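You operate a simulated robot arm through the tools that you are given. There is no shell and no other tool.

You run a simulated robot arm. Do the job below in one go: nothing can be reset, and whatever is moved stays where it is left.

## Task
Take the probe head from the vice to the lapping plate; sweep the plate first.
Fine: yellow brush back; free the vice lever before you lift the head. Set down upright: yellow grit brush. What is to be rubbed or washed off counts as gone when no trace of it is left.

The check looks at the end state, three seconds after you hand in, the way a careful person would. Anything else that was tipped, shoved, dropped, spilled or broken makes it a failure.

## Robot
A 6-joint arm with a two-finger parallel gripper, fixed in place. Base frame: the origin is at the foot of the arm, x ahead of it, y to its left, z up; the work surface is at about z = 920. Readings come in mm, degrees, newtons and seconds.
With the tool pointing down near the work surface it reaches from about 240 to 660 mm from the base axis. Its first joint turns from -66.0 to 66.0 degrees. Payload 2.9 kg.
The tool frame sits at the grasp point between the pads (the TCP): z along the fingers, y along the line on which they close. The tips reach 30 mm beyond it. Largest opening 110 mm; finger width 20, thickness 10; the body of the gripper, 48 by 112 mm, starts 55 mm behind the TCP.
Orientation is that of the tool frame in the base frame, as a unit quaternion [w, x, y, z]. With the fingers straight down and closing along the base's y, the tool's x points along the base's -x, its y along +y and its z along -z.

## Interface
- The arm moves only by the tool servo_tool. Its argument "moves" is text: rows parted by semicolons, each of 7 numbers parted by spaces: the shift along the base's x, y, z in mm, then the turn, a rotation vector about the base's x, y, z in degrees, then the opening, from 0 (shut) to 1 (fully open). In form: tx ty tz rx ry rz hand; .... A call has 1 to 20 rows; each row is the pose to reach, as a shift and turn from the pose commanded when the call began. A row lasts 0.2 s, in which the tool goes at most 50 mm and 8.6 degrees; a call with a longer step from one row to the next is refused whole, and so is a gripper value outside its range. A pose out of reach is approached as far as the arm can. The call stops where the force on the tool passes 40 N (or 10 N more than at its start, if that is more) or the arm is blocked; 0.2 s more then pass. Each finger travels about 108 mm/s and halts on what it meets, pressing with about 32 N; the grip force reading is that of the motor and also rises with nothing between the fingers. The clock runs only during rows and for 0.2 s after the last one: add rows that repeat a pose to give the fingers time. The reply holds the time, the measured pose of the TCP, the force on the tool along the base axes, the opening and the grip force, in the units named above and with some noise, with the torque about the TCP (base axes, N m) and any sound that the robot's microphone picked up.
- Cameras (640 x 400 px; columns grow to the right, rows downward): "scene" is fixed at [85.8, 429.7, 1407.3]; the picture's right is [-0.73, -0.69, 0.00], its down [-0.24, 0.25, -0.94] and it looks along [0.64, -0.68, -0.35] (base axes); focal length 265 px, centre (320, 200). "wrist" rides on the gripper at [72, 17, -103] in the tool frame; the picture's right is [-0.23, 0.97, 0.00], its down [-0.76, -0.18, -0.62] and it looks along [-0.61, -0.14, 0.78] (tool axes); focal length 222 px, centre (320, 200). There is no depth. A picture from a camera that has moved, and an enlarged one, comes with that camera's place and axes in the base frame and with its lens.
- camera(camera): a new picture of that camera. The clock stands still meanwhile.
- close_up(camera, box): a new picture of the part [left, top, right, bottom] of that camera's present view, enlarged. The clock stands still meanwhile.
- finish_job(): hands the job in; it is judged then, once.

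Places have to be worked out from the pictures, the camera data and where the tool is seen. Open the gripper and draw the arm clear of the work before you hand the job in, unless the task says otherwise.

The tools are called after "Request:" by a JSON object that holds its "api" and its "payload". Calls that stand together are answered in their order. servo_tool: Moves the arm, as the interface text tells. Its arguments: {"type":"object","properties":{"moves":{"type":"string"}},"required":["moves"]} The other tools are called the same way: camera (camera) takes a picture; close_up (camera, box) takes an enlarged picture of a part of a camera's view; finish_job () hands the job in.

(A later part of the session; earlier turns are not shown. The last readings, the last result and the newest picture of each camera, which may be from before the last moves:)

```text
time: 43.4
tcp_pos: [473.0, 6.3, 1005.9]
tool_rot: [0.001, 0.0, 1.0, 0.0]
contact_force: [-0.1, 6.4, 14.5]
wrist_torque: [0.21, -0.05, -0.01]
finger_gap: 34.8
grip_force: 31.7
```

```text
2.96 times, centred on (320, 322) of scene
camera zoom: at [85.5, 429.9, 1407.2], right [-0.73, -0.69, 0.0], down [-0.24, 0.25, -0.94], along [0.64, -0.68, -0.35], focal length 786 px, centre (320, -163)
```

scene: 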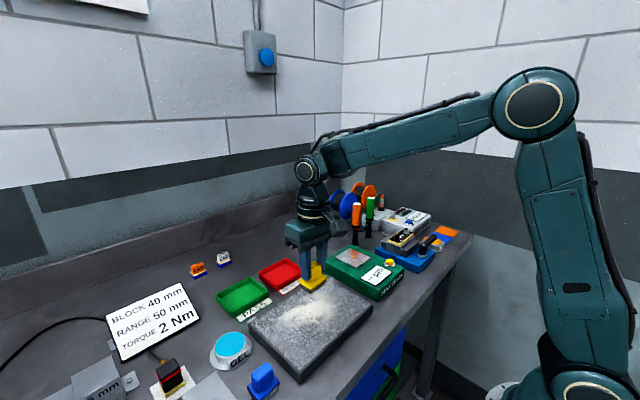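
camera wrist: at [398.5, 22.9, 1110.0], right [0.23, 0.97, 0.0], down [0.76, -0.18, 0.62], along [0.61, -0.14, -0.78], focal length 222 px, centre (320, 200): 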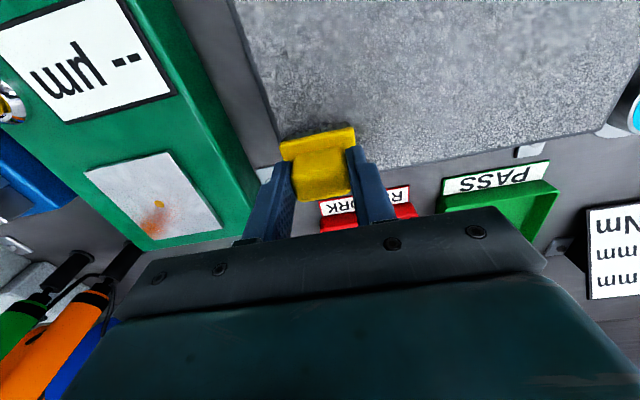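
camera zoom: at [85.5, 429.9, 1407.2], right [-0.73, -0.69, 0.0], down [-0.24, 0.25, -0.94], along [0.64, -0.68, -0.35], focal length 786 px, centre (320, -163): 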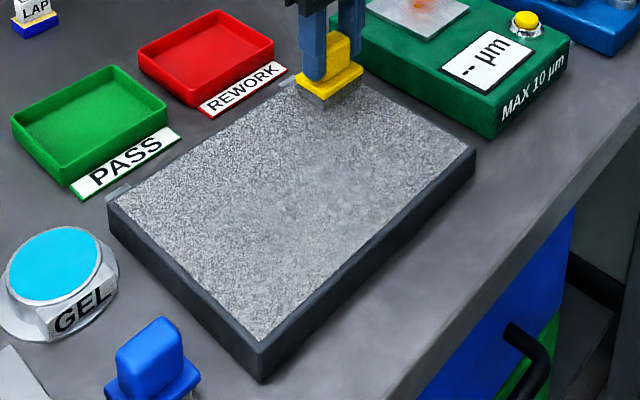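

The plate looks clean at first glance, but I'll zoom in to look for faint residue near the middle.

Request:
{"api": "close_up", "payload": {"camera": "wrist", "box": [240, 0, 640, 180]}}

Request:
{"api": "close_up", "payload": {"camera": "scene", "box": [270, 275, 370, 345]}}

```text
1.60 times, centred on (440, 90) of wrist
camera zoom: at [398.5, 22.9, 1110.0], right [0.23, 0.97, 0.0], down [0.76, -0.18, 0.62], along [0.61, -0.14, -0.78], focal length 355 px, centre (128, 376)
```

zoom: 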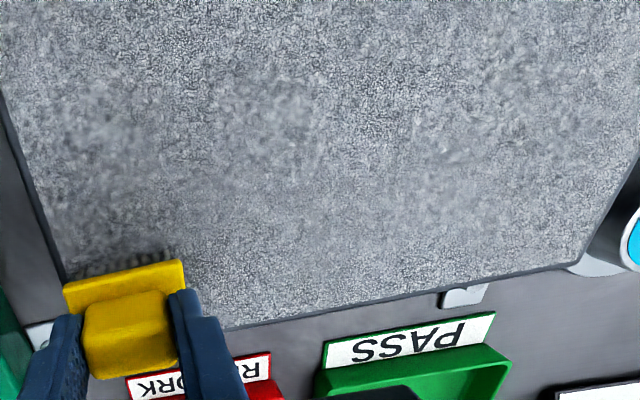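

```text
5.71 times, centred on (320, 310) of scene
camera zoom: at [85.5, 429.9, 1407.2], right [-0.73, -0.69, 0.0], down [-0.24, 0.25, -0.94], along [0.64, -0.68, -0.35], focal length 1515 px, centre (320, -429)
```

zoom: 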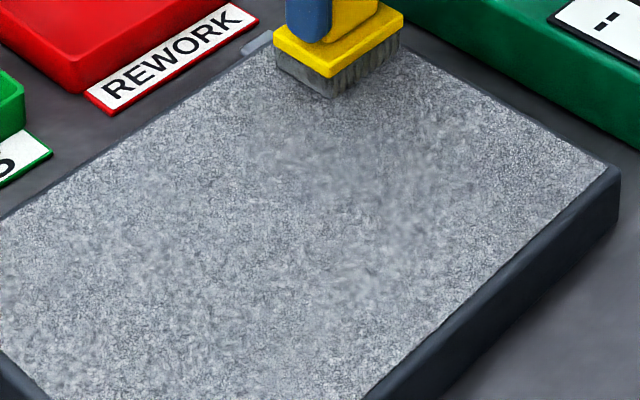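

The texture is a bit smeary in places, so I'll make a second full pass with firm pressure to be sure. I'll start with the far lane x 486 along +y, then x 466 back.

Request:
{"api": "servo_tool", "payload": {"moves": "14 0 0 0 0 0 0; 14 20 -0.1 0 0 0 0; 14 40 -0.2 0 0 0 0; 14 60 -0.3 0 0 0 0; 14 80 -0.4 0 0 0 0; 14 100 -0.5 0 0 0 0; 14 120 -0.5 0 0 0 0; 14 140 -0.6 0 0 0 0; 14 160 -0.6 0 0 0 0; 14 182 -0.6 0 0 0 0; -6 182 -0.5 0 0 0 0; -6 160 -0.5 0 0 0 0; -6 140 -0.4 0 0 0 0; -6 120 -0.3 0 0 0 0; -6 100 -0.2 0 0 0 0; -6 80 -0.1 0 0 0 0; -6 60 0 0 0 0 0; -6 40 0 0 0 0 0; -6 20 0 0 0 0 0; -6 0 0 0 0 0 0"}}

```text
time: 47.6
tcp_pos: [465.8, 6.5, 1006.6]
tool_rot: [0.0, 0.0, 1.0, -0.001]
contact_force: [1.0, 5.4, 13.3]
wrist_torque: [0.18, -0.09, 0.02]
finger_gap: 34.8
grip_force: 31.9
```

The press held at 13 N. I'll continue the second pass with lanes x 450 and x 436.

Request:
{"api": "servo_tool", "payload": {"moves": "-16 0 0.2 0 0 0 0; -16 20 0.1 0 0 0 0; -16 40 0 0 0 0 0; -16 60 0 0 0 0 0; -16 80 -0.1 0 0 0 0; -16 100 -0.1 0 0 0 0; -16 120 -0.2 0 0 0 0; -16 140 -0.2 0 0 0 0; -16 160 -0.2 0 0 0 0; -16 182 -0.2 0 0 0 0; -30 182 0 0 0 0 0; -30 160 0 0 0 0 0; -30 140 0 0 0 0 0; -30 120 0 0 0 0 0; -30 100 0.1 0 0 0 0; -30 80 0.1 0 0 0 0; -30 60 0.2 0 0 0 0; -30 40 0.2 0 0 0 0; -30 20 0.2 0 0 0 0; -30 0 0.2 0 0 0 0"}}

```text
time: 51.8
tcp_pos: [436.6, 6.1, 1006.7]
tool_rot: [0.001, 0.0, 1.0, -0.001]
contact_force: [0.7, 6.7, 17.2]
wrist_torque: [0.23, -0.03, -0.04]
finger_gap: 34.8
grip_force: 32.2
```

The press is 17 N. I'll continue with lanes x 420 and x 404.

Request:
{"api": "servo_tool", "payload": {"moves": "-16 0 0.3 0 0 0 0; -16 20 0.2 0 0 0 0; -16 40 0.2 0 0 0 0; -16 60 0.1 0 0 0 0; -16 80 0.1 0 0 0 0; -16 100 0 0 0 0 0; -16 120 0 0 0 0 0; -16 140 -0.1 0 0 0 0; -16 160 -0.1 0 0 0 0; -16 182 -0.1 0 0 0 0; -32 182 0 0 0 0 0; -32 160 0 0 0 0 0; -32 140 0.1 0 0 0 0; -32 120 0.1 0 0 0 0; -32 100 0.2 0 0 0 0; -32 80 0.2 0 0 0 0; -32 60 0.2 0 0 0 0; -32 40 0.3 0 0 0 0; -32 20 0.3 0 0 0 0; -32 0 0.3 0 0 0 0"}}

```text
time: 56.0
tcp_pos: [404.0, 5.8, 1006.7]
tool_rot: [0.002, -0.001, 1.0, 0.0]
contact_force: [-1.0, 2.6, 3.4]
wrist_torque: [0.04, -0.01, -0.01]
finger_gap: 34.8
grip_force: 32.2
```

The force is down to 3.4 N, so I'll lower about 0.8 mm for lanes x 392 and x 376.

Request:
{"api": "servo_tool", "payload": {"moves": "0 0 -0.7 0 0 0 0; -12 0 -0.7 0 0 0 0; -12 20 -0.8 0 0 0 0; -12 40 -0.8 0 0 0 0; -12 60 -0.8 0 0 0 0; -12 80 -0.8 0 0 0 0; -12 100 -0.8 0 0 0 0; -12 120 -0.8 0 0 0 0; -12 140 -0.8 0 0 0 0; -12 160 -0.8 0 0 0 0; -12 182 -0.8 0 0 0 0"}}

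```text
time: 58.4
tcp_pos: [391.7, 188.4, 1006.7]
tool_rot: [0.0, 0.0, 1.0, 0.0]
contact_force: [0.6, -5.2, 14.6]
wrist_torque: [-0.34, -0.1, -0.01]
finger_gap: 35.1
grip_force: 32.2
```

The press is good at 14.6 N. I'll sweep x 376 back and x 361 forward.

Request:
{"api": "servo_tool", "payload": {"moves": "-16 0 0.2 0 0 0 0; -16 -20 0.1 0 0 0 0; -16 -40 0 0 0 0 0; -16 -60 0 0 0 0 0; -16 -80 0 0 0 0 0; -16 -100 0 0 0 0 0; -16 -120 0 0 0 0 0; -16 -140 0 0 0 0 0; -16 -160 0 0 0 0 0; -16 -182 0 0 0 0 0; -31 -182 0.2 0 0 0 0; -31 -160 0.1 0 0 0 0; -31 -140 0 0 0 0 0; -31 -120 0 0 0 0 0; -31 -100 0 0 0 0 0; -31 -80 0 0 0 0 0; -31 -60 0 0 0 0 0; -31 -40 0 0 0 0 0; -31 -20 0 0 0 0 0; -31 0 0 0 0 0 0"}}

Request:
{"api": "camera", "payload": {"camera": "wrist"}}

Request:
{"api": "close_up", "payload": {"camera": "scene", "box": [240, 255, 400, 390]}}

```text
time: 62.6
tcp_pos: [361.0, 188.1, 1006.2]
tool_rot: [0.0, 0.0, 1.0, 0.001]
contact_force: [0.2, -8.8, 19.8]
wrist_torque: [-0.39, -0.08, 0.02]
finger_gap: 34.9
grip_force: 32.0
```

```text
taken
camera wrist: at [287.5, 204.5, 1109.8], right [0.23, 0.97, 0.0], down [0.76, -0.18, 0.62], along [0.61, -0.14, -0.78], focal length 222 px, centre (320, 200)
```

wrist: 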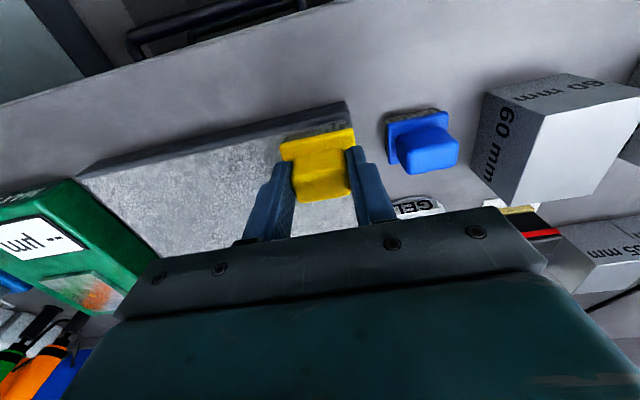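

```text
2.96 times, centred on (320, 322) of scene
camera zoom: at [85.5, 429.4, 1407.4], right [-0.73, -0.69, 0.0], down [-0.24, 0.25, -0.94], along [0.64, -0.68, -0.35], focal length 786 px, centre (320, -163)
```

zoom: 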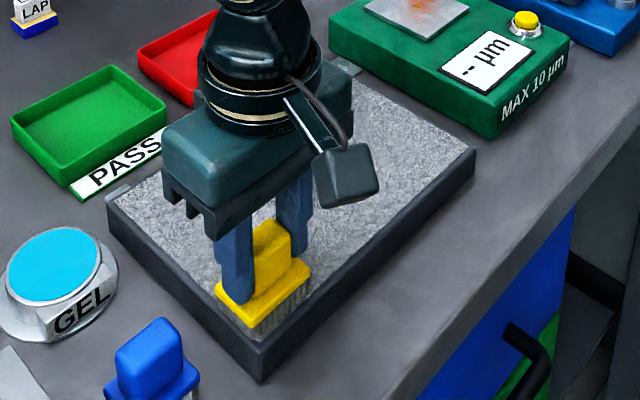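

The surface looks clean in both views. I'll lift and view the whole plate from the right side to check for any trace.

Request:
{"api": "servo_tool", "payload": {"moves": "0 0 20 0 0 0 0; 0 0 60 0 0 0 0; 0 0 100 0 0 0 0; 8 -45 123 0 0 0 0; 16 -90 123 0 0 0 0; 24 -135 123 0 0 0 0; 32 -180 123 0 0 0 0; 39 -228 123 0 0 0 0; 39 -228 123 0 0 0 0"}}

Request:
{"api": "close_up", "payload": {"camera": "wrist", "box": [260, 0, 600, 210]}}

Request:
{"api": "close_up", "payload": {"camera": "scene", "box": [240, 265, 385, 385]}}

```text
refused: row 4 steps farther than a row can; nothing moved
```

```text
1.88 times, centred on (430, 105) of wrist
camera zoom: at [287.5, 204.5, 1109.8], right [0.23, 0.97, 0.0], down [0.76, -0.18, 0.62], along [0.61, -0.14, -0.78], focal length 418 px, centre (113, 379)
```

zoom: 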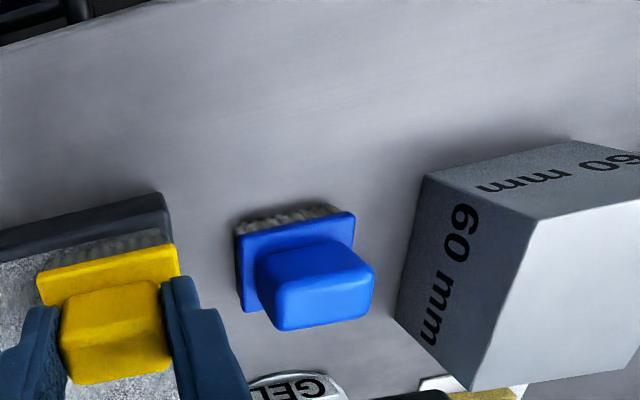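

```text
3.33 times, centred on (312, 325) of scene
camera zoom: at [85.5, 429.4, 1407.4], right [-0.73, -0.69, 0.0], down [-0.24, 0.25, -0.94], along [0.64, -0.68, -0.35], focal length 884 px, centre (345, -217)
```

zoom: 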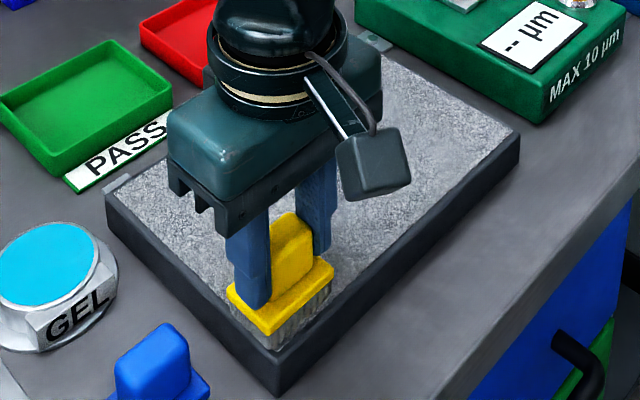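

The call was refused because one step was too long, and nothing moved. I'll repeat it with shorter steps.

Request:
{"api": "servo_tool", "payload": {"moves": "0 0 20 0 0 0 0; 0 0 55 0 0 0 0; 0 0 90 0 0 0 0; 0 0 123 0 0 0 0; 8 -45 123 0 0 0 0; 16 -90 123 0 0 0 0; 24 -135 123 0 0 0 0; 32 -180 123 0 0 0 0; 39 -228 123 0 0 0 0; 39 -228 123 0 0 0 0"}}

Request:
{"api": "close_up", "payload": {"camera": "wrist", "box": [260, 0, 600, 210]}}

Request:
{"api": "close_up", "payload": {"camera": "scene", "box": [240, 265, 385, 385]}}

Request:
{"api": "camera", "payload": {"camera": "scene"}}

```text
time: 64.8
tcp_pos: [399.5, -41.1, 1128.7]
tool_rot: [0.0, 0.0, 1.0, 0.0]
contact_force: [-0.1, 0.2, -1.7]
wrist_torque: [-0.01, 0.03, 0.01]
finger_gap: 34.8
grip_force: 31.6
```

```text
1.88 times, centred on (430, 105) of wrist
camera zoom: at [326.6, -24.1, 1231.9], right [0.23, 0.97, 0.0], down [0.76, -0.18, 0.62], along [0.61, -0.14, -0.78], focal length 418 px, centre (113, 379)
```

zoom: 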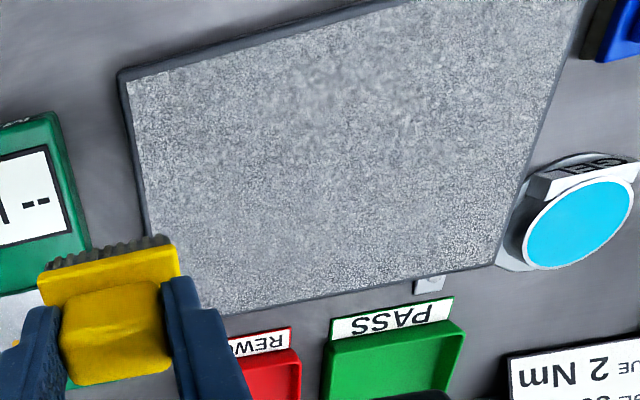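

```text
3.33 times, centred on (312, 325) of scene
camera zoom: at [85.8, 429.7, 1407.3], right [-0.73, -0.69, 0.0], down [-0.24, 0.25, -0.94], along [0.64, -0.68, -0.35], focal length 884 px, centre (345, -217)
```

zoom: 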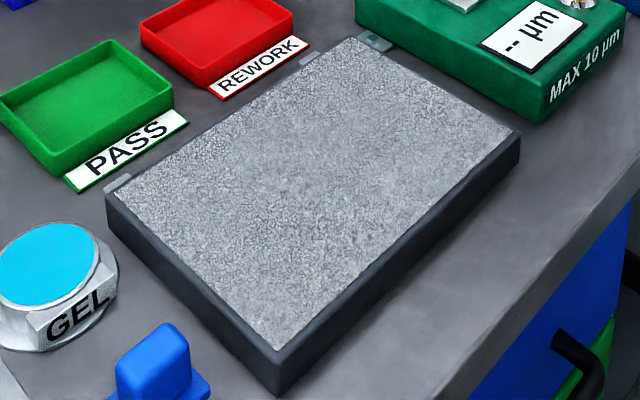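

```text
taken
```

scene: 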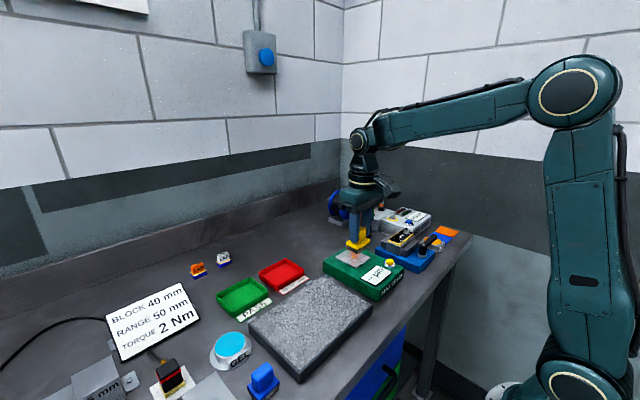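

The plate looks uniform. I'll zoom closer on the few slightly smooth spots to make sure nothing is left.

Request:
{"api": "close_up", "payload": {"camera": "wrist", "box": [330, 0, 490, 100]}}

Request:
{"api": "close_up", "payload": {"camera": "wrist", "box": [340, 60, 540, 185]}}

Request:
{"api": "close_up", "payload": {"camera": "scene", "box": [280, 275, 380, 345]}}

Request:
{"api": "close_up", "payload": {"camera": "scene", "box": [245, 300, 345, 380]}}

```text
4.00 times, centred on (410, 50) of wrist
camera zoom: at [326.6, -24.1, 1231.9], right [0.23, 0.97, 0.0], down [0.76, -0.18, 0.62], along [0.61, -0.14, -0.78], focal length 888 px, centre (-40, 800)
```

zoom: 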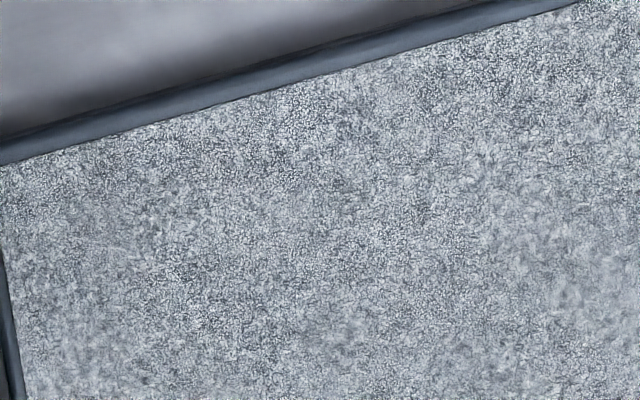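

```text
3.20 times, centred on (440, 122) of wrist
camera zoom: at [326.6, -24.1, 1231.9], right [0.23, 0.97, 0.0], down [0.76, -0.18, 0.62], along [0.61, -0.14, -0.78], focal length 711 px, centre (-64, 448)
```

zoom: 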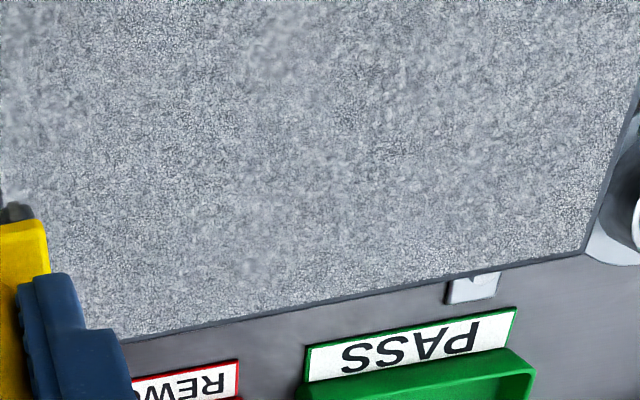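

```text
5.71 times, centred on (330, 310) of scene
camera zoom: at [85.8, 429.7, 1407.3], right [-0.73, -0.69, 0.0], down [-0.24, 0.25, -0.94], along [0.64, -0.68, -0.35], focal length 1515 px, centre (263, -429)
```

zoom: 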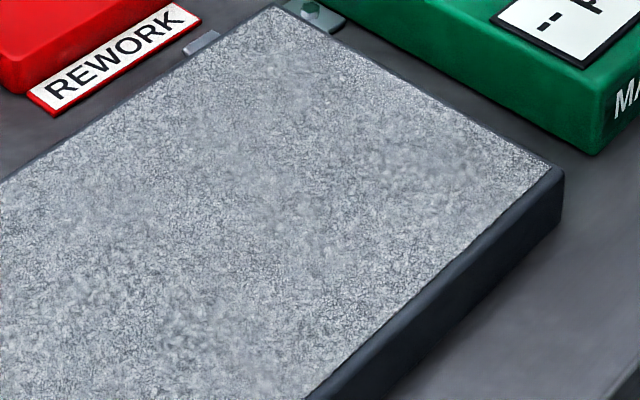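

```text
5.00 times, centred on (295, 340) of scene
camera zoom: at [85.8, 429.7, 1407.3], right [-0.73, -0.69, 0.0], down [-0.24, 0.25, -0.94], along [0.64, -0.68, -0.35], focal length 1326 px, centre (445, -500)
```

zoom: 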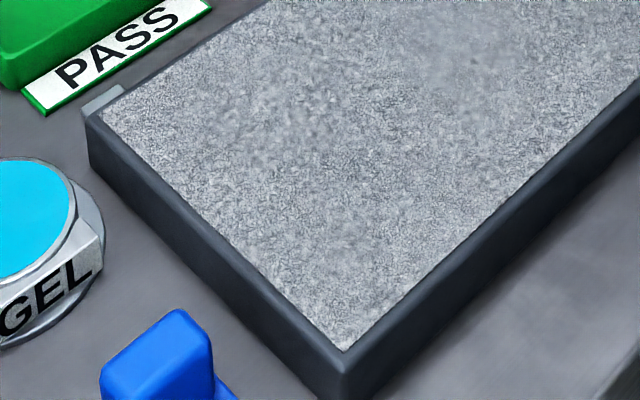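

The plate is uniformly bare grain with no trace of dust. I'll carry the yellow brush back to its place at (613, -149.5).

Request:
{"api": "servo_tool", "payload": {"moves": "36 -18 -5 0 0 0 0; 72 -36 -10 0 0 0 0; 108 -54 -15 0 0 0 0; 144 -72 -20 0 0 0 0; 180 -92 -25 0 0 0 0; 213 -110 -30 0 0 0 0; 213 -110 -65 0 0 0 0; 213 -110 -100 0 0 0 0; 213 -110 -135 0 0 0 0; 213 -110 -145 0 0 0 0; 213 -110 -145 0 0 0 0"}}

Request:
{"api": "close_up", "payload": {"camera": "scene", "box": [285, 195, 365, 260]}}

Request:
{"api": "close_up", "payload": {"camera": "wrist", "box": [240, 90, 400, 210]}}

```text
time: 67.2
tcp_pos: [613.1, -150.3, 984.1]
tool_rot: [0.0, 0.0, 1.0, 0.0]
contact_force: [0.1, 0.4, -0.6]
wrist_torque: [-0.04, 0.01, 0.0]
finger_gap: 35.0
grip_force: 31.9
```

```text
6.15 times, centred on (325, 228) of scene
camera zoom: at [85.8, 429.7, 1407.3], right [-0.73, -0.69, 0.0], down [-0.24, 0.25, -0.94], along [0.64, -0.68, -0.35], focal length 1631 px, centre (289, 31)
```

zoom: 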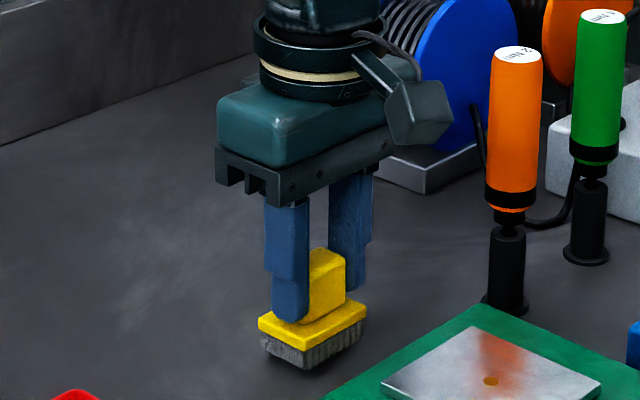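

```text
3.33 times, centred on (320, 150) of wrist
camera zoom: at [539.0, -133.3, 1086.5], right [0.23, 0.97, 0.0], down [0.76, -0.18, 0.62], along [0.61, -0.14, -0.78], focal length 740 px, centre (320, 367)
```

zoom: 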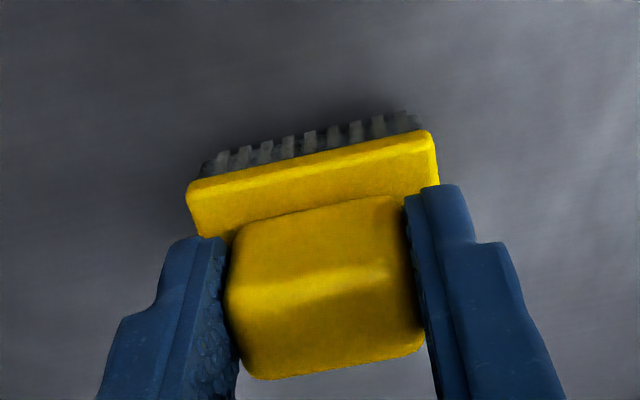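

The brush hangs upright just above the bench. I'll lower in small steps until it rests.

Request:
{"api": "servo_tool", "payload": {"moves": "0 0 -2 0 0 0 0; 0 0 -4 0 0 0 0; 0 0 -5 0 0 0 0; 0 0 -5 0 0 0 0"}}

```text
time: 68.2
tcp_pos: [614.0, -150.0, 979.5]
tool_rot: [0.001, 0.001, 1.0, -0.001]
contact_force: [-0.9, 0.0, -1.0]
wrist_torque: [-0.03, -0.04, 0.0]
finger_gap: 34.9
grip_force: 32.2
```

There's no contact yet at 979.8, so I'll step down further.

Request:
{"api": "servo_tool", "payload": {"moves": "0 0 -0.7 0 0 0 0; 0 0 -1.4 0 0 0 0; 0 0 -2 0 0 0 0; 0 0 -2 0 0 0 0"}}

```text
time: 69.2
tcp_pos: [612.8, -149.4, 977.6]
tool_rot: [0.002, 0.0, 1.0, 0.0]
contact_force: [-1.4, -0.7, 0.4]
wrist_torque: [-0.03, -0.01, 0.02]
finger_gap: 35.1
grip_force: 31.8
```

Still about zero force at 977.8, so I'll carry on down another couple of millimetres in fine steps.

Request:
{"api": "servo_tool", "payload": {"moves": "0 0 -0.6 0 0 0 0; 0 0 -1.2 0 0 0 0; 0 0 -1.2 0 0 0 0"}}

Request:
{"api": "close_up", "payload": {"camera": "scene", "box": [285, 195, 365, 260]}}

```text
time: 70.0
tcp_pos: [612.0, -150.0, 977.6]
tool_rot: [0.002, 0.0, 1.0, 0.0]
contact_force: [-1.6, 1.5, 8.0]
wrist_torque: [0.06, 0.11, 0.0]
finger_gap: 34.9
grip_force: 32.2
```

```text
6.15 times, centred on (325, 228) of scene
camera zoom: at [85.6, 429.8, 1407.3], right [-0.73, -0.69, 0.0], down [-0.24, 0.25, -0.94], along [0.64, -0.68, -0.35], focal length 1631 px, centre (289, 31)
```

zoom: 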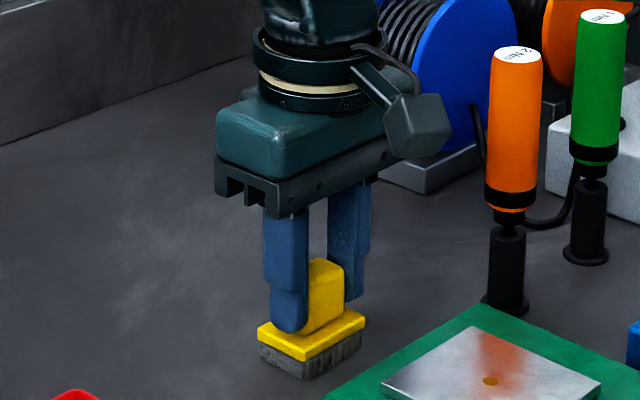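

The brush rests on the bench with 8 N and its position matches the original within a few mm. I'll open the hand and rise straight up.

Request:
{"api": "servo_tool", "payload": {"moves": "0 0 0.6 0 0 0 0; 0 0 0.6 0 0 0 0.4; 0 0 0.6 0 0 0 0.55; 0 0 0.6 0 0 0 0.6; 0 0 10 0 0 0 0.6; 0 0 35 0 0 0 0.6; 0 0 75 0 0 0 0.6; 0 0 120 0 0 0 0.6; 0 0 120 0 0 0 0.6"}}

Request:
{"api": "close_up", "payload": {"camera": "scene", "box": [305, 225, 345, 260]}}

Request:
{"api": "close_up", "payload": {"camera": "wrist", "box": [240, 80, 400, 180]}}

```text
time: 72.0
tcp_pos: [613.1, -148.3, 1096.8]
tool_rot: [0.0, 0.0, 1.0, 0.002]
contact_force: [0.1, 0.4, -0.2]
wrist_torque: [0.02, 0.0, 0.03]
finger_gap: 65.8
grip_force: 0.0
```

```text
11.43 times, centred on (325, 242) of scene
camera zoom: at [85.8, 429.7, 1407.3], right [-0.73, -0.69, 0.0], down [-0.24, 0.25, -0.94], along [0.64, -0.68, -0.35], focal length 3030 px, centre (263, -286)
```

zoom: 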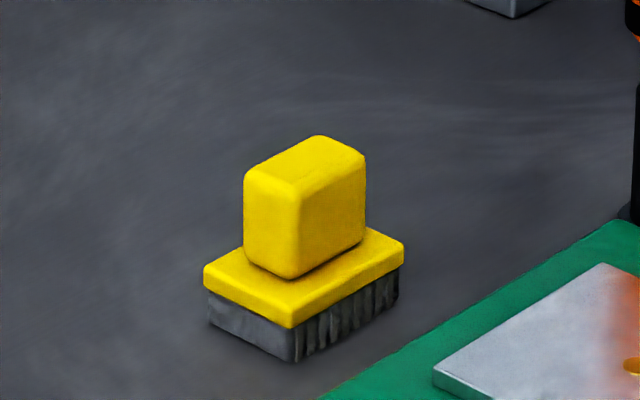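

```text
4.00 times, centred on (320, 130) of wrist
camera zoom: at [539.3, -132.3, 1199.7], right [0.23, 0.97, 0.0], down [0.76, -0.18, 0.62], along [0.61, -0.14, -0.78], focal length 888 px, centre (320, 480)
```

zoom: 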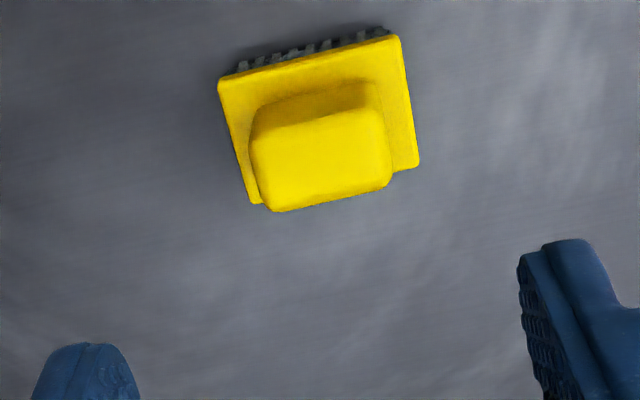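

The brush stands upright within about 3 mm of its original spot. The torque drivers near (565, -265) are tall, about z 1080, so I'll rise first and then move over the vice to look at the lever.

Request:
{"api": "servo_tool", "payload": {"moves": "0 0 45 0 0 0 0.8; 0 0 90 0 0 0 1; -36 -23 90 0 0 0 1; -72 -46 90 0 0 0 1; -108 -69 90 0 0 0 1; -144 -92 90 0 0 0 1; -180 -115 90 0 0 0 1; -216 -138 90 0 0 0 1; -252 -161 90 0 0 0 1; -283 -181 75 0 0 0 1; -283 -181 54 0 0 0 1; -283 -181 54 0 0 0 1"}}

Request:
{"api": "camera", "payload": {"camera": "wrist"}}

Request:
{"api": "close_up", "payload": {"camera": "wrist", "box": [220, 60, 430, 190]}}

```text
time: 72.8
tcp_pos: [583.5, -164.7, 1179.4]
tool_rot: [0.007, 0.005, 1.0, -0.001]
contact_force: [9.4, -2.8, -12.5]
wrist_torque: [0.09, 0.11, 0.04]
finger_gap: 109.8
grip_force: 0.1
out of reach, approached as far as the arm can: row 1, 2
stopped in row 3: the force on the tool passed its limit at 66 N (the readings are from after the stop); the commanded pose is now the measured one
```

```text
taken
camera wrist: at [507.9, -147.1, 1281.4], right [0.24, 0.97, 0.0], down [0.75, -0.18, 0.63], along [0.62, -0.15, -0.77], focal length 222 px, centre (320, 200)
```

wrist: 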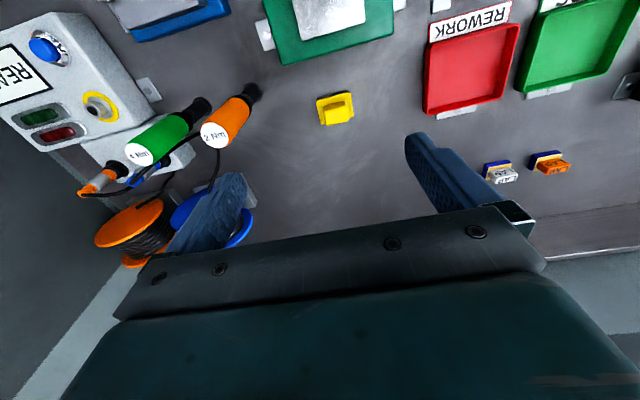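

```text
3.05 times, centred on (325, 125) of wrist
camera zoom: at [507.9, -147.1, 1281.4], right [0.24, 0.97, 0.0], down [0.75, -0.18, 0.63], along [0.62, -0.15, -0.77], focal length 677 px, centre (305, 429)
```

zoom: 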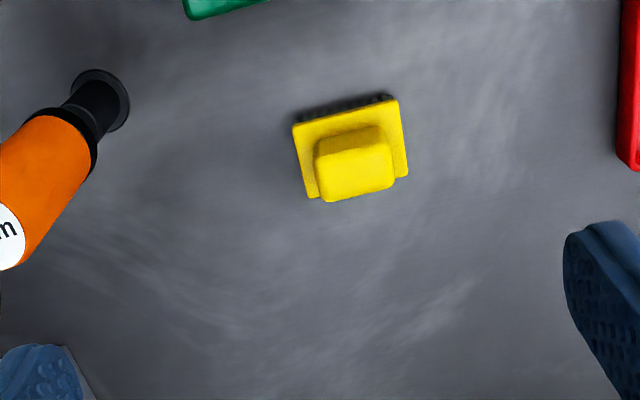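

That move stopped because the high pose at full stretch was out of reach, and nothing was touched. I'll now move back in and over toward the vice, correcting the small 0.8° tilt on the way.

Request:
{"api": "servo_tool", "payload": {"moves": "-25 -16 0 0.1 0.8 0.6 1; -55 -36 0 0.1 0.8 0.6 1; -90 -58 0 0.1 0.8 0.6 1; -125 -81 0 0.1 0.8 0.6 1; -160 -104 0 0.1 0.8 0.6 1; -195 -127 -10 0.1 0.8 0.6 1; -230 -150 -20 0.1 0.8 0.6 1; -253 -165 -29 0.1 0.8 0.6 1; -253 -165 -29 0.1 0.8 0.6 1"}}

Request:
{"api": "camera", "payload": {"camera": "wrist"}}

Request:
{"api": "close_up", "payload": {"camera": "wrist", "box": [220, 60, 430, 190]}}

```text
time: 73.2
tcp_pos: [581.6, -178.5, 1176.7]
tool_rot: [0.008, 0.009, 1.0, -0.003]
contact_force: [8.7, -3.7, -14.2]
wrist_torque: [0.08, 0.12, 0.01]
finger_gap: 109.8
grip_force: 0.0
out of reach, approached as far as the arm can: row 1
stopped in row 1: the force on the tool passed its limit at 76 N (the readings are from after the stop); the commanded pose is now the measured one
```

```text
taken
camera wrist: at [505.2, -160.2, 1279.4], right [0.24, 0.97, 0.0], down [0.75, -0.19, 0.64], along [0.62, -0.16, -0.77], focal length 222 px, centre (320, 200)
```

wrist: 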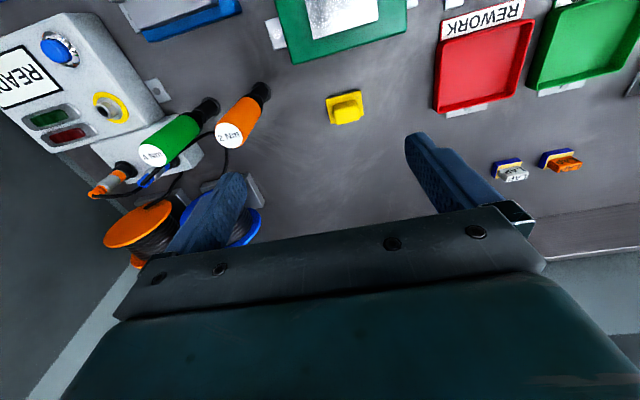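

```text
3.05 times, centred on (325, 125) of wrist
camera zoom: at [505.2, -160.2, 1279.4], right [0.24, 0.97, 0.0], down [0.75, -0.19, 0.64], along [0.62, -0.16, -0.77], focal length 677 px, centre (305, 429)
```

zoom: 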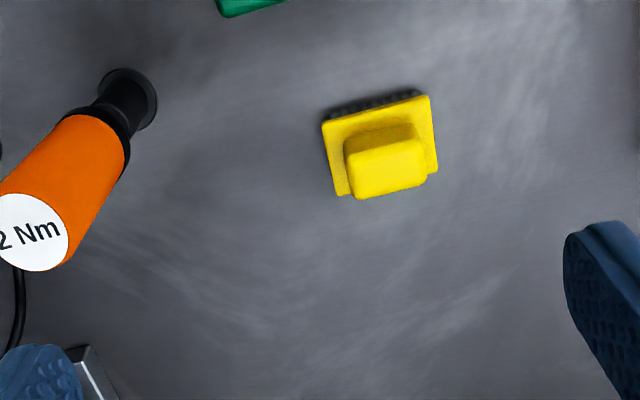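

The arm is at its stretch limit up here, which shakes it. I'll back radially inward and down in small steps, staying above the torque drivers.

Request:
{"api": "servo_tool", "payload": {"moves": "0 0 0 0 0 0 1; -5 2 -5 0 0 0 1; -12 4 -12 0 0 0 1; -22 7 -20 0 0 0 1; -34 10 -28 0 0 0 1; -48 14 -34 0 0 0 1; -62 18 -38 0 0 0 1; -62 18 -38 0 0 0 1"}}

```text
time: 73.7
tcp_pos: [581.8, -179.1, 1176.0]
tool_rot: [0.013, 0.01, 1.0, -0.004]
contact_force: [9.2, -1.7, -13.7]
wrist_torque: [-0.05, 0.18, -0.07]
finger_gap: 110.2
grip_force: 0.1
out of reach, approached as far as the arm can: row 2
stopped in row 2: the force on the tool passed its limit at 52 N (the readings are from after the stop); the commanded pose is now the measured one
```

There's a persistent force of about 14 N, so I'll look at the whole scene to see what the arm is doing.

Request:
{"api": "camera", "payload": {"camera": "scene"}}

Request:
{"api": "close_up", "payload": {"camera": "scene", "box": [290, 80, 450, 220]}}

```text
taken
```

scene: 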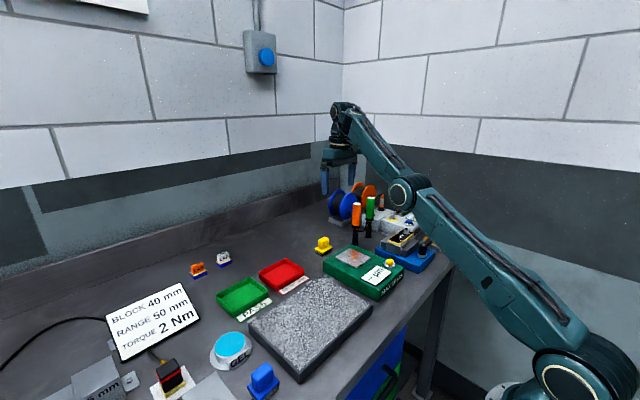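

```text
2.86 times, centred on (370, 150) of scene
camera zoom: at [85.8, 429.7, 1407.3], right [-0.73, -0.69, 0.0], down [-0.24, 0.25, -0.94], along [0.64, -0.68, -0.35], focal length 757 px, centre (177, 343)
```

zoom: 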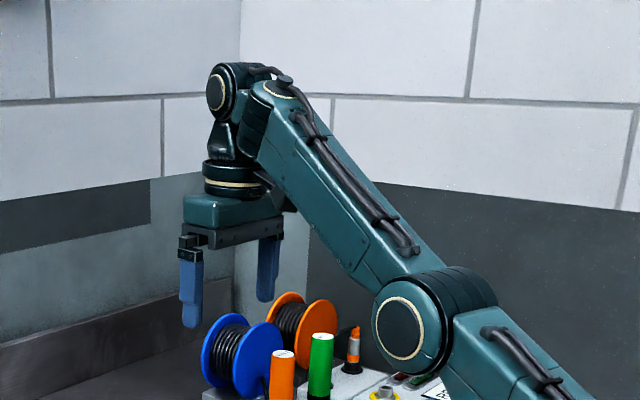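

The arm has flipped to an elbow-down posture near the edge of its reach. I'll zoom in to see how close the elbow is to the vice and instrument.

Request:
{"api": "close_up", "payload": {"camera": "scene", "box": [340, 160, 480, 285]}}

Request:
{"api": "close_up", "payload": {"camera": "scene", "box": [400, 160, 640, 400]}}

Request:
{"api": "camera", "payload": {"camera": "wrist"}}

```text
3.20 times, centred on (410, 222) of scene
camera zoom: at [85.8, 429.7, 1407.3], right [-0.73, -0.69, 0.0], down [-0.24, 0.25, -0.94], along [0.64, -0.68, -0.35], focal length 848 px, centre (32, 128)
```

zoom: 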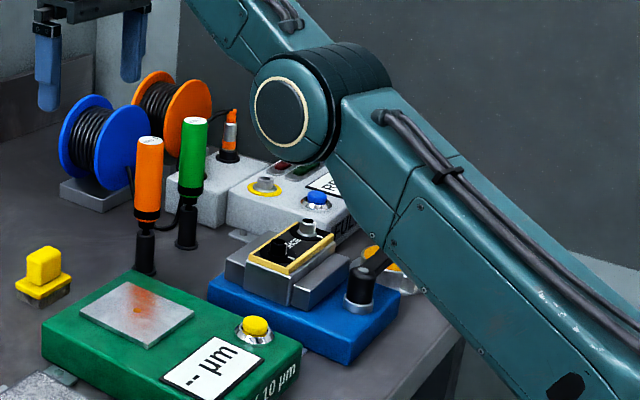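

```text
1.67 times, centred on (520, 280) of scene
camera zoom: at [85.8, 429.7, 1407.3], right [-0.73, -0.69, 0.0], down [-0.24, 0.25, -0.94], along [0.64, -0.68, -0.35], focal length 442 px, centre (-13, 67)
```

zoom: 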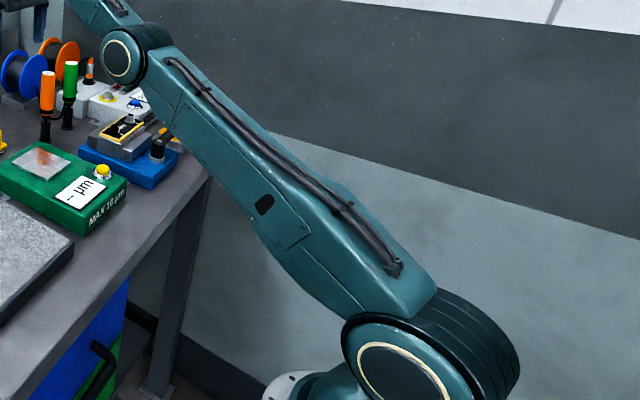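

```text
taken
camera wrist: at [506.5, -160.8, 1277.3], right [0.25, 0.97, 0.0], down [0.74, -0.19, 0.64], along [0.62, -0.16, -0.77], focal length 222 px, centre (320, 200)
```

wrist: 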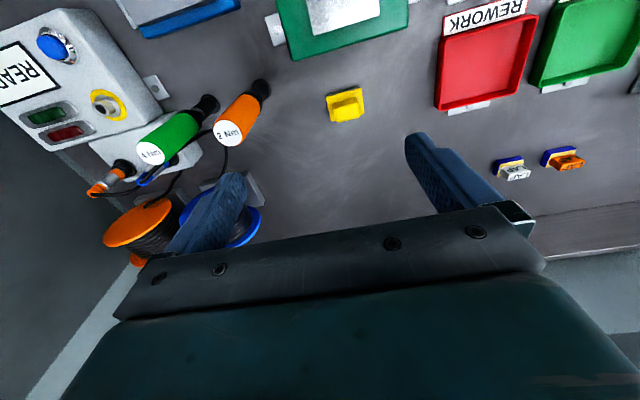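

The elbow has bent slightly below the straight line between shoulder and wrist, and the wrist camera now presses on the forearm. I'll reach slightly outward to straighten the arm and relieve that, then check the posture.

Request:
{"api": "servo_tool", "payload": {"moves": "3 -1 1.5 0 0 0 1; 6 -2 3 0 0 0 1; 10 -3 5 0 0 0 1; 14 -4 7 0 0 0 1; 14 -4 7 0 0 0 1"}}

Request:
{"api": "camera", "payload": {"camera": "scene"}}

```text
time: 74.9
tcp_pos: [581.0, -178.0, 1176.0]
tool_rot: [0.011, 0.009, 1.0, -0.003]
contact_force: [-1.3, 0.2, 0.3]
wrist_torque: [-0.01, 0.0, 0.03]
finger_gap: 110.0
grip_force: 0.1
out of reach, approached as far as the arm can: row 1, 2, 3, 4, 5
```

```text
taken
```

scene: 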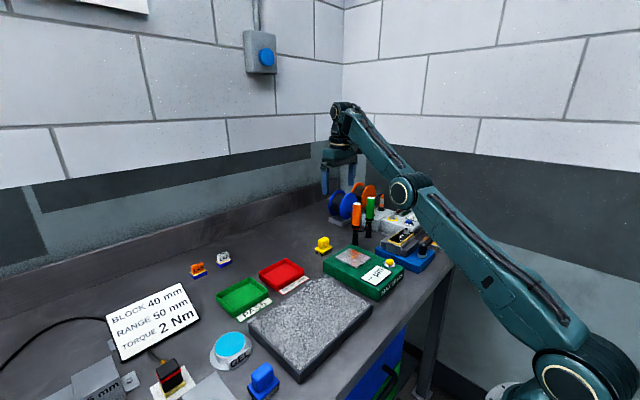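

The force is back to zero, so nothing is touching. I'll narrow the fingers and lower along the edge of the reach in small steps, where the arm can bend back.

Request:
{"api": "servo_tool", "payload": {"moves": "0 0 -3 0 0 0 0.7; 0 1 -8 0 0 0 0.4; 0 2 -14 0 0 0 0.3; 0 3 -20 0 0 0 0.3; 0 4 -26 0 0 0 0.3; 0 5 -32 0 0 0 0.3; 0 6 -38 0 0 0 0.3; 0 7 -44 0 0 0 0.3; 0 8 -50 0 0 0 0.3; 0 9 -56 0 0 0 0.3; 0 10 -62 0 0 0 0.3; 0 11 -68 0 0 0 0.3; 0 12 -74 0 0 0 0.3; 0 12 -74 0 0 0 0.3"}}

Request:
{"api": "camera", "payload": {"camera": "scene"}}

```text
time: 75.2
tcp_pos: [585.5, -180.4, 1174.2]
tool_rot: [0.018, 0.009, 1.0, -0.005]
contact_force: [8.7, -1.7, -11.8]
wrist_torque: [-0.05, 0.18, -0.09]
finger_gap: 77.3
grip_force: 0.2
stopped in row 1: the force on the tool passed its limit at 64 N (the readings are from after the stop); the commanded pose is now the measured one
```

```text
taken
```

scene: 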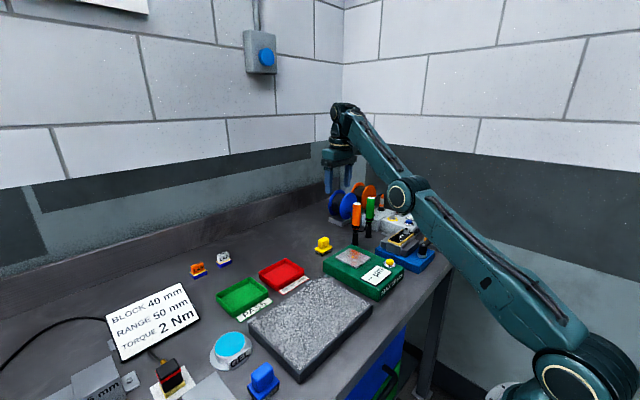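

The local solution keeps bending the elbow downward. I'll follow an arc just beyond full stretch, downward and away from the torque drivers. That keeps the arm straight and should let the elbow come back to its upper side.

Request:
{"api": "servo_tool", "payload": {"moves": "5 -1 4 0 0 0 0.3; 23 6 -28 0 0 0 0.3; 42 18 -64 0 0 0 0.3; 60 37 -100 0 0 0 0.3; 76 64 -135 0.3 1 0.5 0.3; 86 86 -160 0.6 2 1 0.3; 86 86 -160 0.6 2 1 0.3"}}

Request:
{"api": "camera", "payload": {"camera": "scene"}}

```text
time: 76.8
tcp_pos: [656.0, -98.9, 1010.1]
tool_rot: [-0.002, 0.001, 1.0, 0.001]
contact_force: [-1.0, 0.6, 0.2]
wrist_torque: [0.02, -0.02, 0.01]
finger_gap: 33.1
grip_force: 0.1
out of reach, approached as far as the arm can: row 1, 2, 3, 4, 5, 6, 7
```

```text
taken
```

scene: 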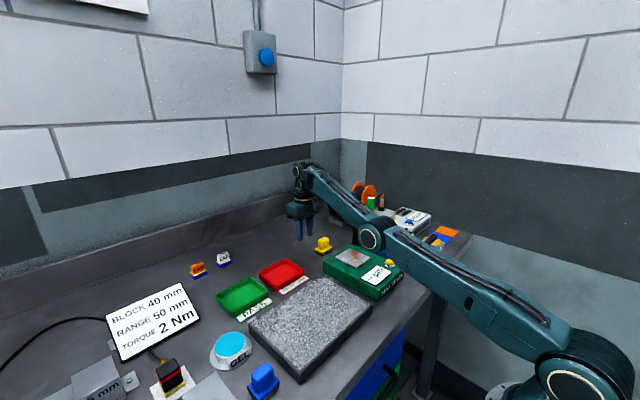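

The arm is nearly straight and low over the empty part of the bench. I'll now pull inward with a downward bias between the brush and the red tray, so the elbow bends upward.

Request:
{"api": "servo_tool", "payload": {"moves": "11 29 -1 0 0 0 0.3; 10.5 34.7 -40 0 0 0 0.3; 3.5 35.4 -41 0 0 0 0.3; -8 36.5 -43 0 0 0 0.3; -28 38.4 -25 0 0 0 0.3; -28 38.4 -25 0 0 0 0.3"}}

Request:
{"api": "camera", "payload": {"camera": "scene"}}

```text
time: 78.2
tcp_pos: [625.9, -62.1, 986.8]
tool_rot: [-0.001, 0.001, 1.0, 0.001]
contact_force: [-0.3, -0.6, 0.6]
wrist_torque: [0.04, -0.02, 0.04]
finger_gap: 33.1
grip_force: 0.2
out of reach, approached as far as the arm can: row 1, 3, 4
```

```text
taken
```

scene: 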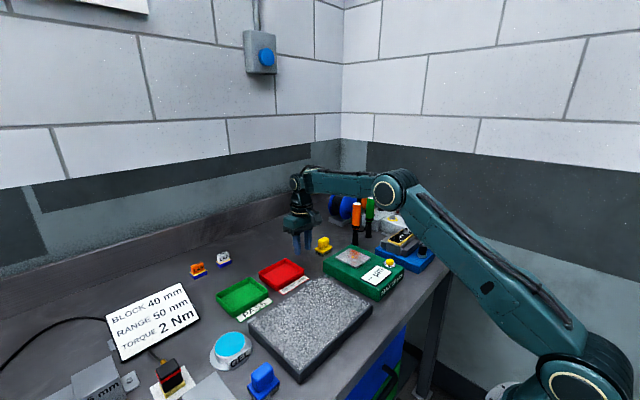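

The elbow is back up and nothing was disturbed. I'll now come in and up toward the base side, then across to the vice, staying clear of the reach limit.

Request:
{"api": "servo_tool", "payload": {"moves": "-30 5 35 0 0 0 0.3; -60 8 68 0 0 0 0.3; -95 5 98 0 0 0 0.3; -130 -5 125 0 0 0 0.3; -165 -30 148 0 0 0 0.5; -195 -65 165 0 0 0 0.7; -220 -105 165 0 0 0 1; -245 -145 165 0 0 0 1; -265 -190 165 0 0 0 1; -285 -233 165 0 0 0 1; -298 -270 165 0 0 0 1; -298 -270 165 0 0 0 1"}}

Request:
{"api": "camera", "payload": {"camera": "wrist"}}

Request:
{"api": "close_up", "payload": {"camera": "wrist", "box": [220, 60, 430, 190]}}

Request:
{"api": "camera", "payload": {"camera": "scene"}}

```text
time: 80.8
tcp_pos: [328.7, -331.4, 1148.7]
tool_rot: [0.0, 0.001, 1.0, 0.001]
contact_force: [0.4, 0.1, 0.2]
wrist_torque: [0.0, 0.0, -0.01]
finger_gap: 109.8
grip_force: 0.1
```

```text
taken
camera wrist: at [255.4, -315.8, 1253.9], right [0.23, 0.97, 0.0], down [0.76, -0.18, 0.62], along [0.61, -0.14, -0.78], focal length 222 px, centre (320, 200)
```

wrist: 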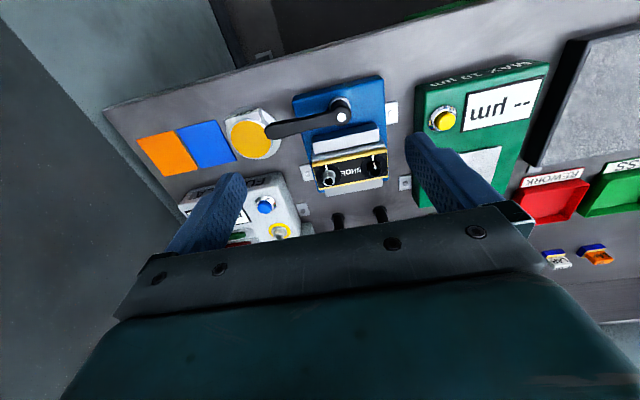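

```text
3.05 times, centred on (325, 125) of wrist
camera zoom: at [255.4, -315.8, 1253.9], right [0.23, 0.97, 0.0], down [0.76, -0.18, 0.62], along [0.61, -0.14, -0.78], focal length 677 px, centre (305, 429)
```

zoom: 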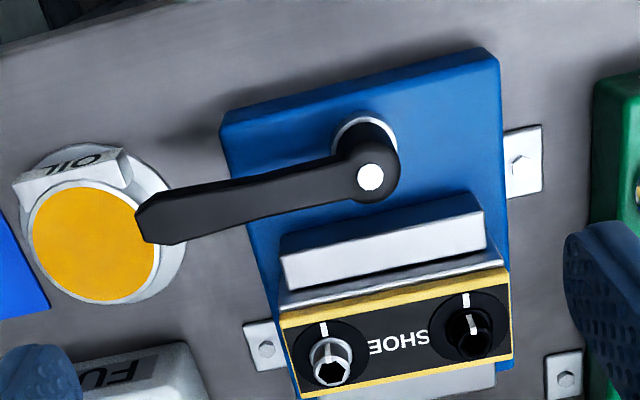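

```text
taken
```

scene: 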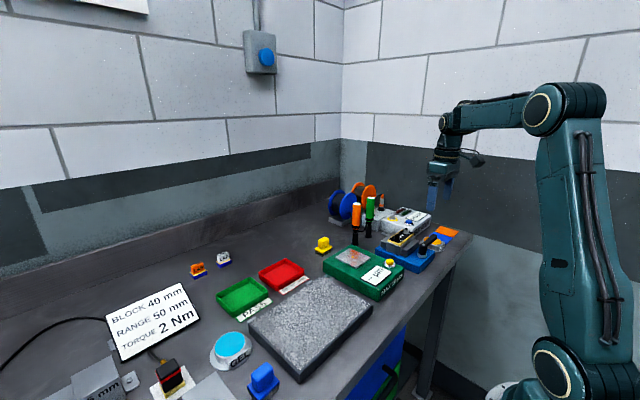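

The lever pivot triangulates to about (347, -311) at z 989, with the bar running along -y to a tip near (348, -403). The head blocks it on the +x side, so it must swing toward the base (-x). I'll close the fingers and hover beside the lever's +x face near its tip.

Request:
{"api": "servo_tool", "payload": {"moves": "15 -20 -10 0 0 0 0.6; 30 -40 -30 0 0 0 0.3; 43 -58 -60 0 0 0 0; 43 -58 -80 0 0 0 0; 43 -58 -80 0 0 0 0"}}

Request:
{"api": "camera", "payload": {"camera": "wrist"}}

Request:
{"api": "close_up", "payload": {"camera": "scene", "box": [370, 180, 470, 275]}}

```text
time: 82.0
tcp_pos: [372.2, -388.8, 1070.7]
tool_rot: [0.0, 0.001, 1.0, 0.001]
contact_force: [-0.2, 0.0, 0.3]
wrist_torque: [0.03, 0.01, 0.0]
finger_gap: 0.0
grip_force: 32.2
```

```text
taken
camera wrist: at [298.1, -372.8, 1173.9], right [0.23, 0.97, 0.0], down [0.76, -0.18, 0.62], along [0.61, -0.14, -0.78], focal length 222 px, centre (320, 200)
```

wrist: 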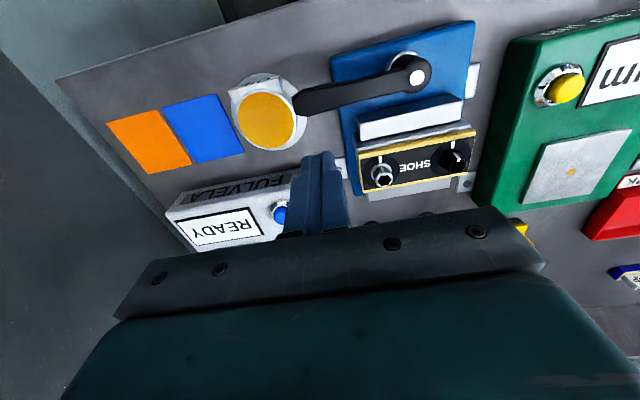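

```text
4.21 times, centred on (420, 228) of scene
camera zoom: at [85.8, 429.7, 1407.3], right [-0.73, -0.69, 0.0], down [-0.24, 0.25, -0.94], along [0.64, -0.68, -0.35], focal length 1116 px, centre (-101, 84)
```

zoom: 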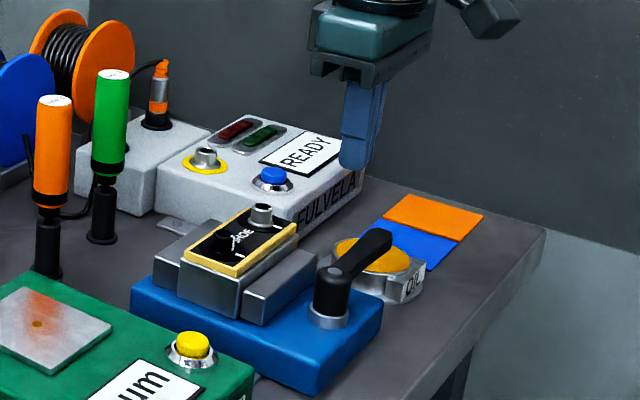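

Refined, the lever bar lies at x≈345, y -311 to -400, and my closed fingers are clear at x 362–382. I'll descend beside it so that the fingertips reach about z 970.

Request:
{"api": "servo_tool", "payload": {"moves": "0 0 -20 0 0 0 0; 0 0 -40 0 0 0 0; 0 0 -60 0 0 0 0; 0 0 -69 0 0 0 0; 0 0 -69 0 0 0 0"}}

Request:
{"api": "close_up", "payload": {"camera": "wrist", "box": [220, 60, 480, 220]}}

Request:
{"api": "close_up", "payload": {"camera": "scene", "box": [390, 190, 470, 265]}}

```text
time: 83.2
tcp_pos: [371.6, -390.0, 1002.0]
tool_rot: [0.0, 0.001, 1.0, 0.001]
contact_force: [-0.1, -1.2, -0.5]
wrist_torque: [-0.04, -0.01, 0.03]
finger_gap: 0.0
grip_force: 31.6
```

```text
2.46 times, centred on (350, 140) of wrist
camera zoom: at [298.0, -373.5, 1104.7], right [0.23, 0.97, 0.0], down [0.76, -0.18, 0.62], along [0.61, -0.14, -0.78], focal length 547 px, centre (246, 348)
```

zoom: 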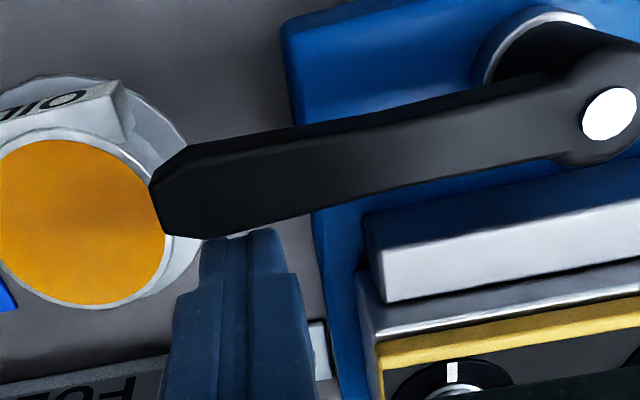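

```text
5.33 times, centred on (430, 228) of scene
camera zoom: at [85.8, 429.7, 1407.3], right [-0.73, -0.69, 0.0], down [-0.24, 0.25, -0.94], along [0.64, -0.68, -0.35], focal length 1414 px, centre (-267, 53)
```

zoom: 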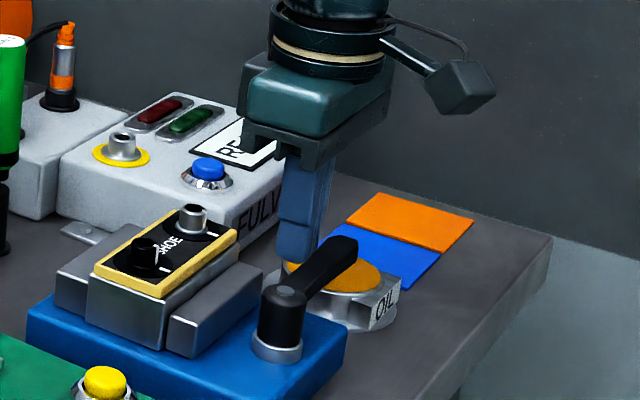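

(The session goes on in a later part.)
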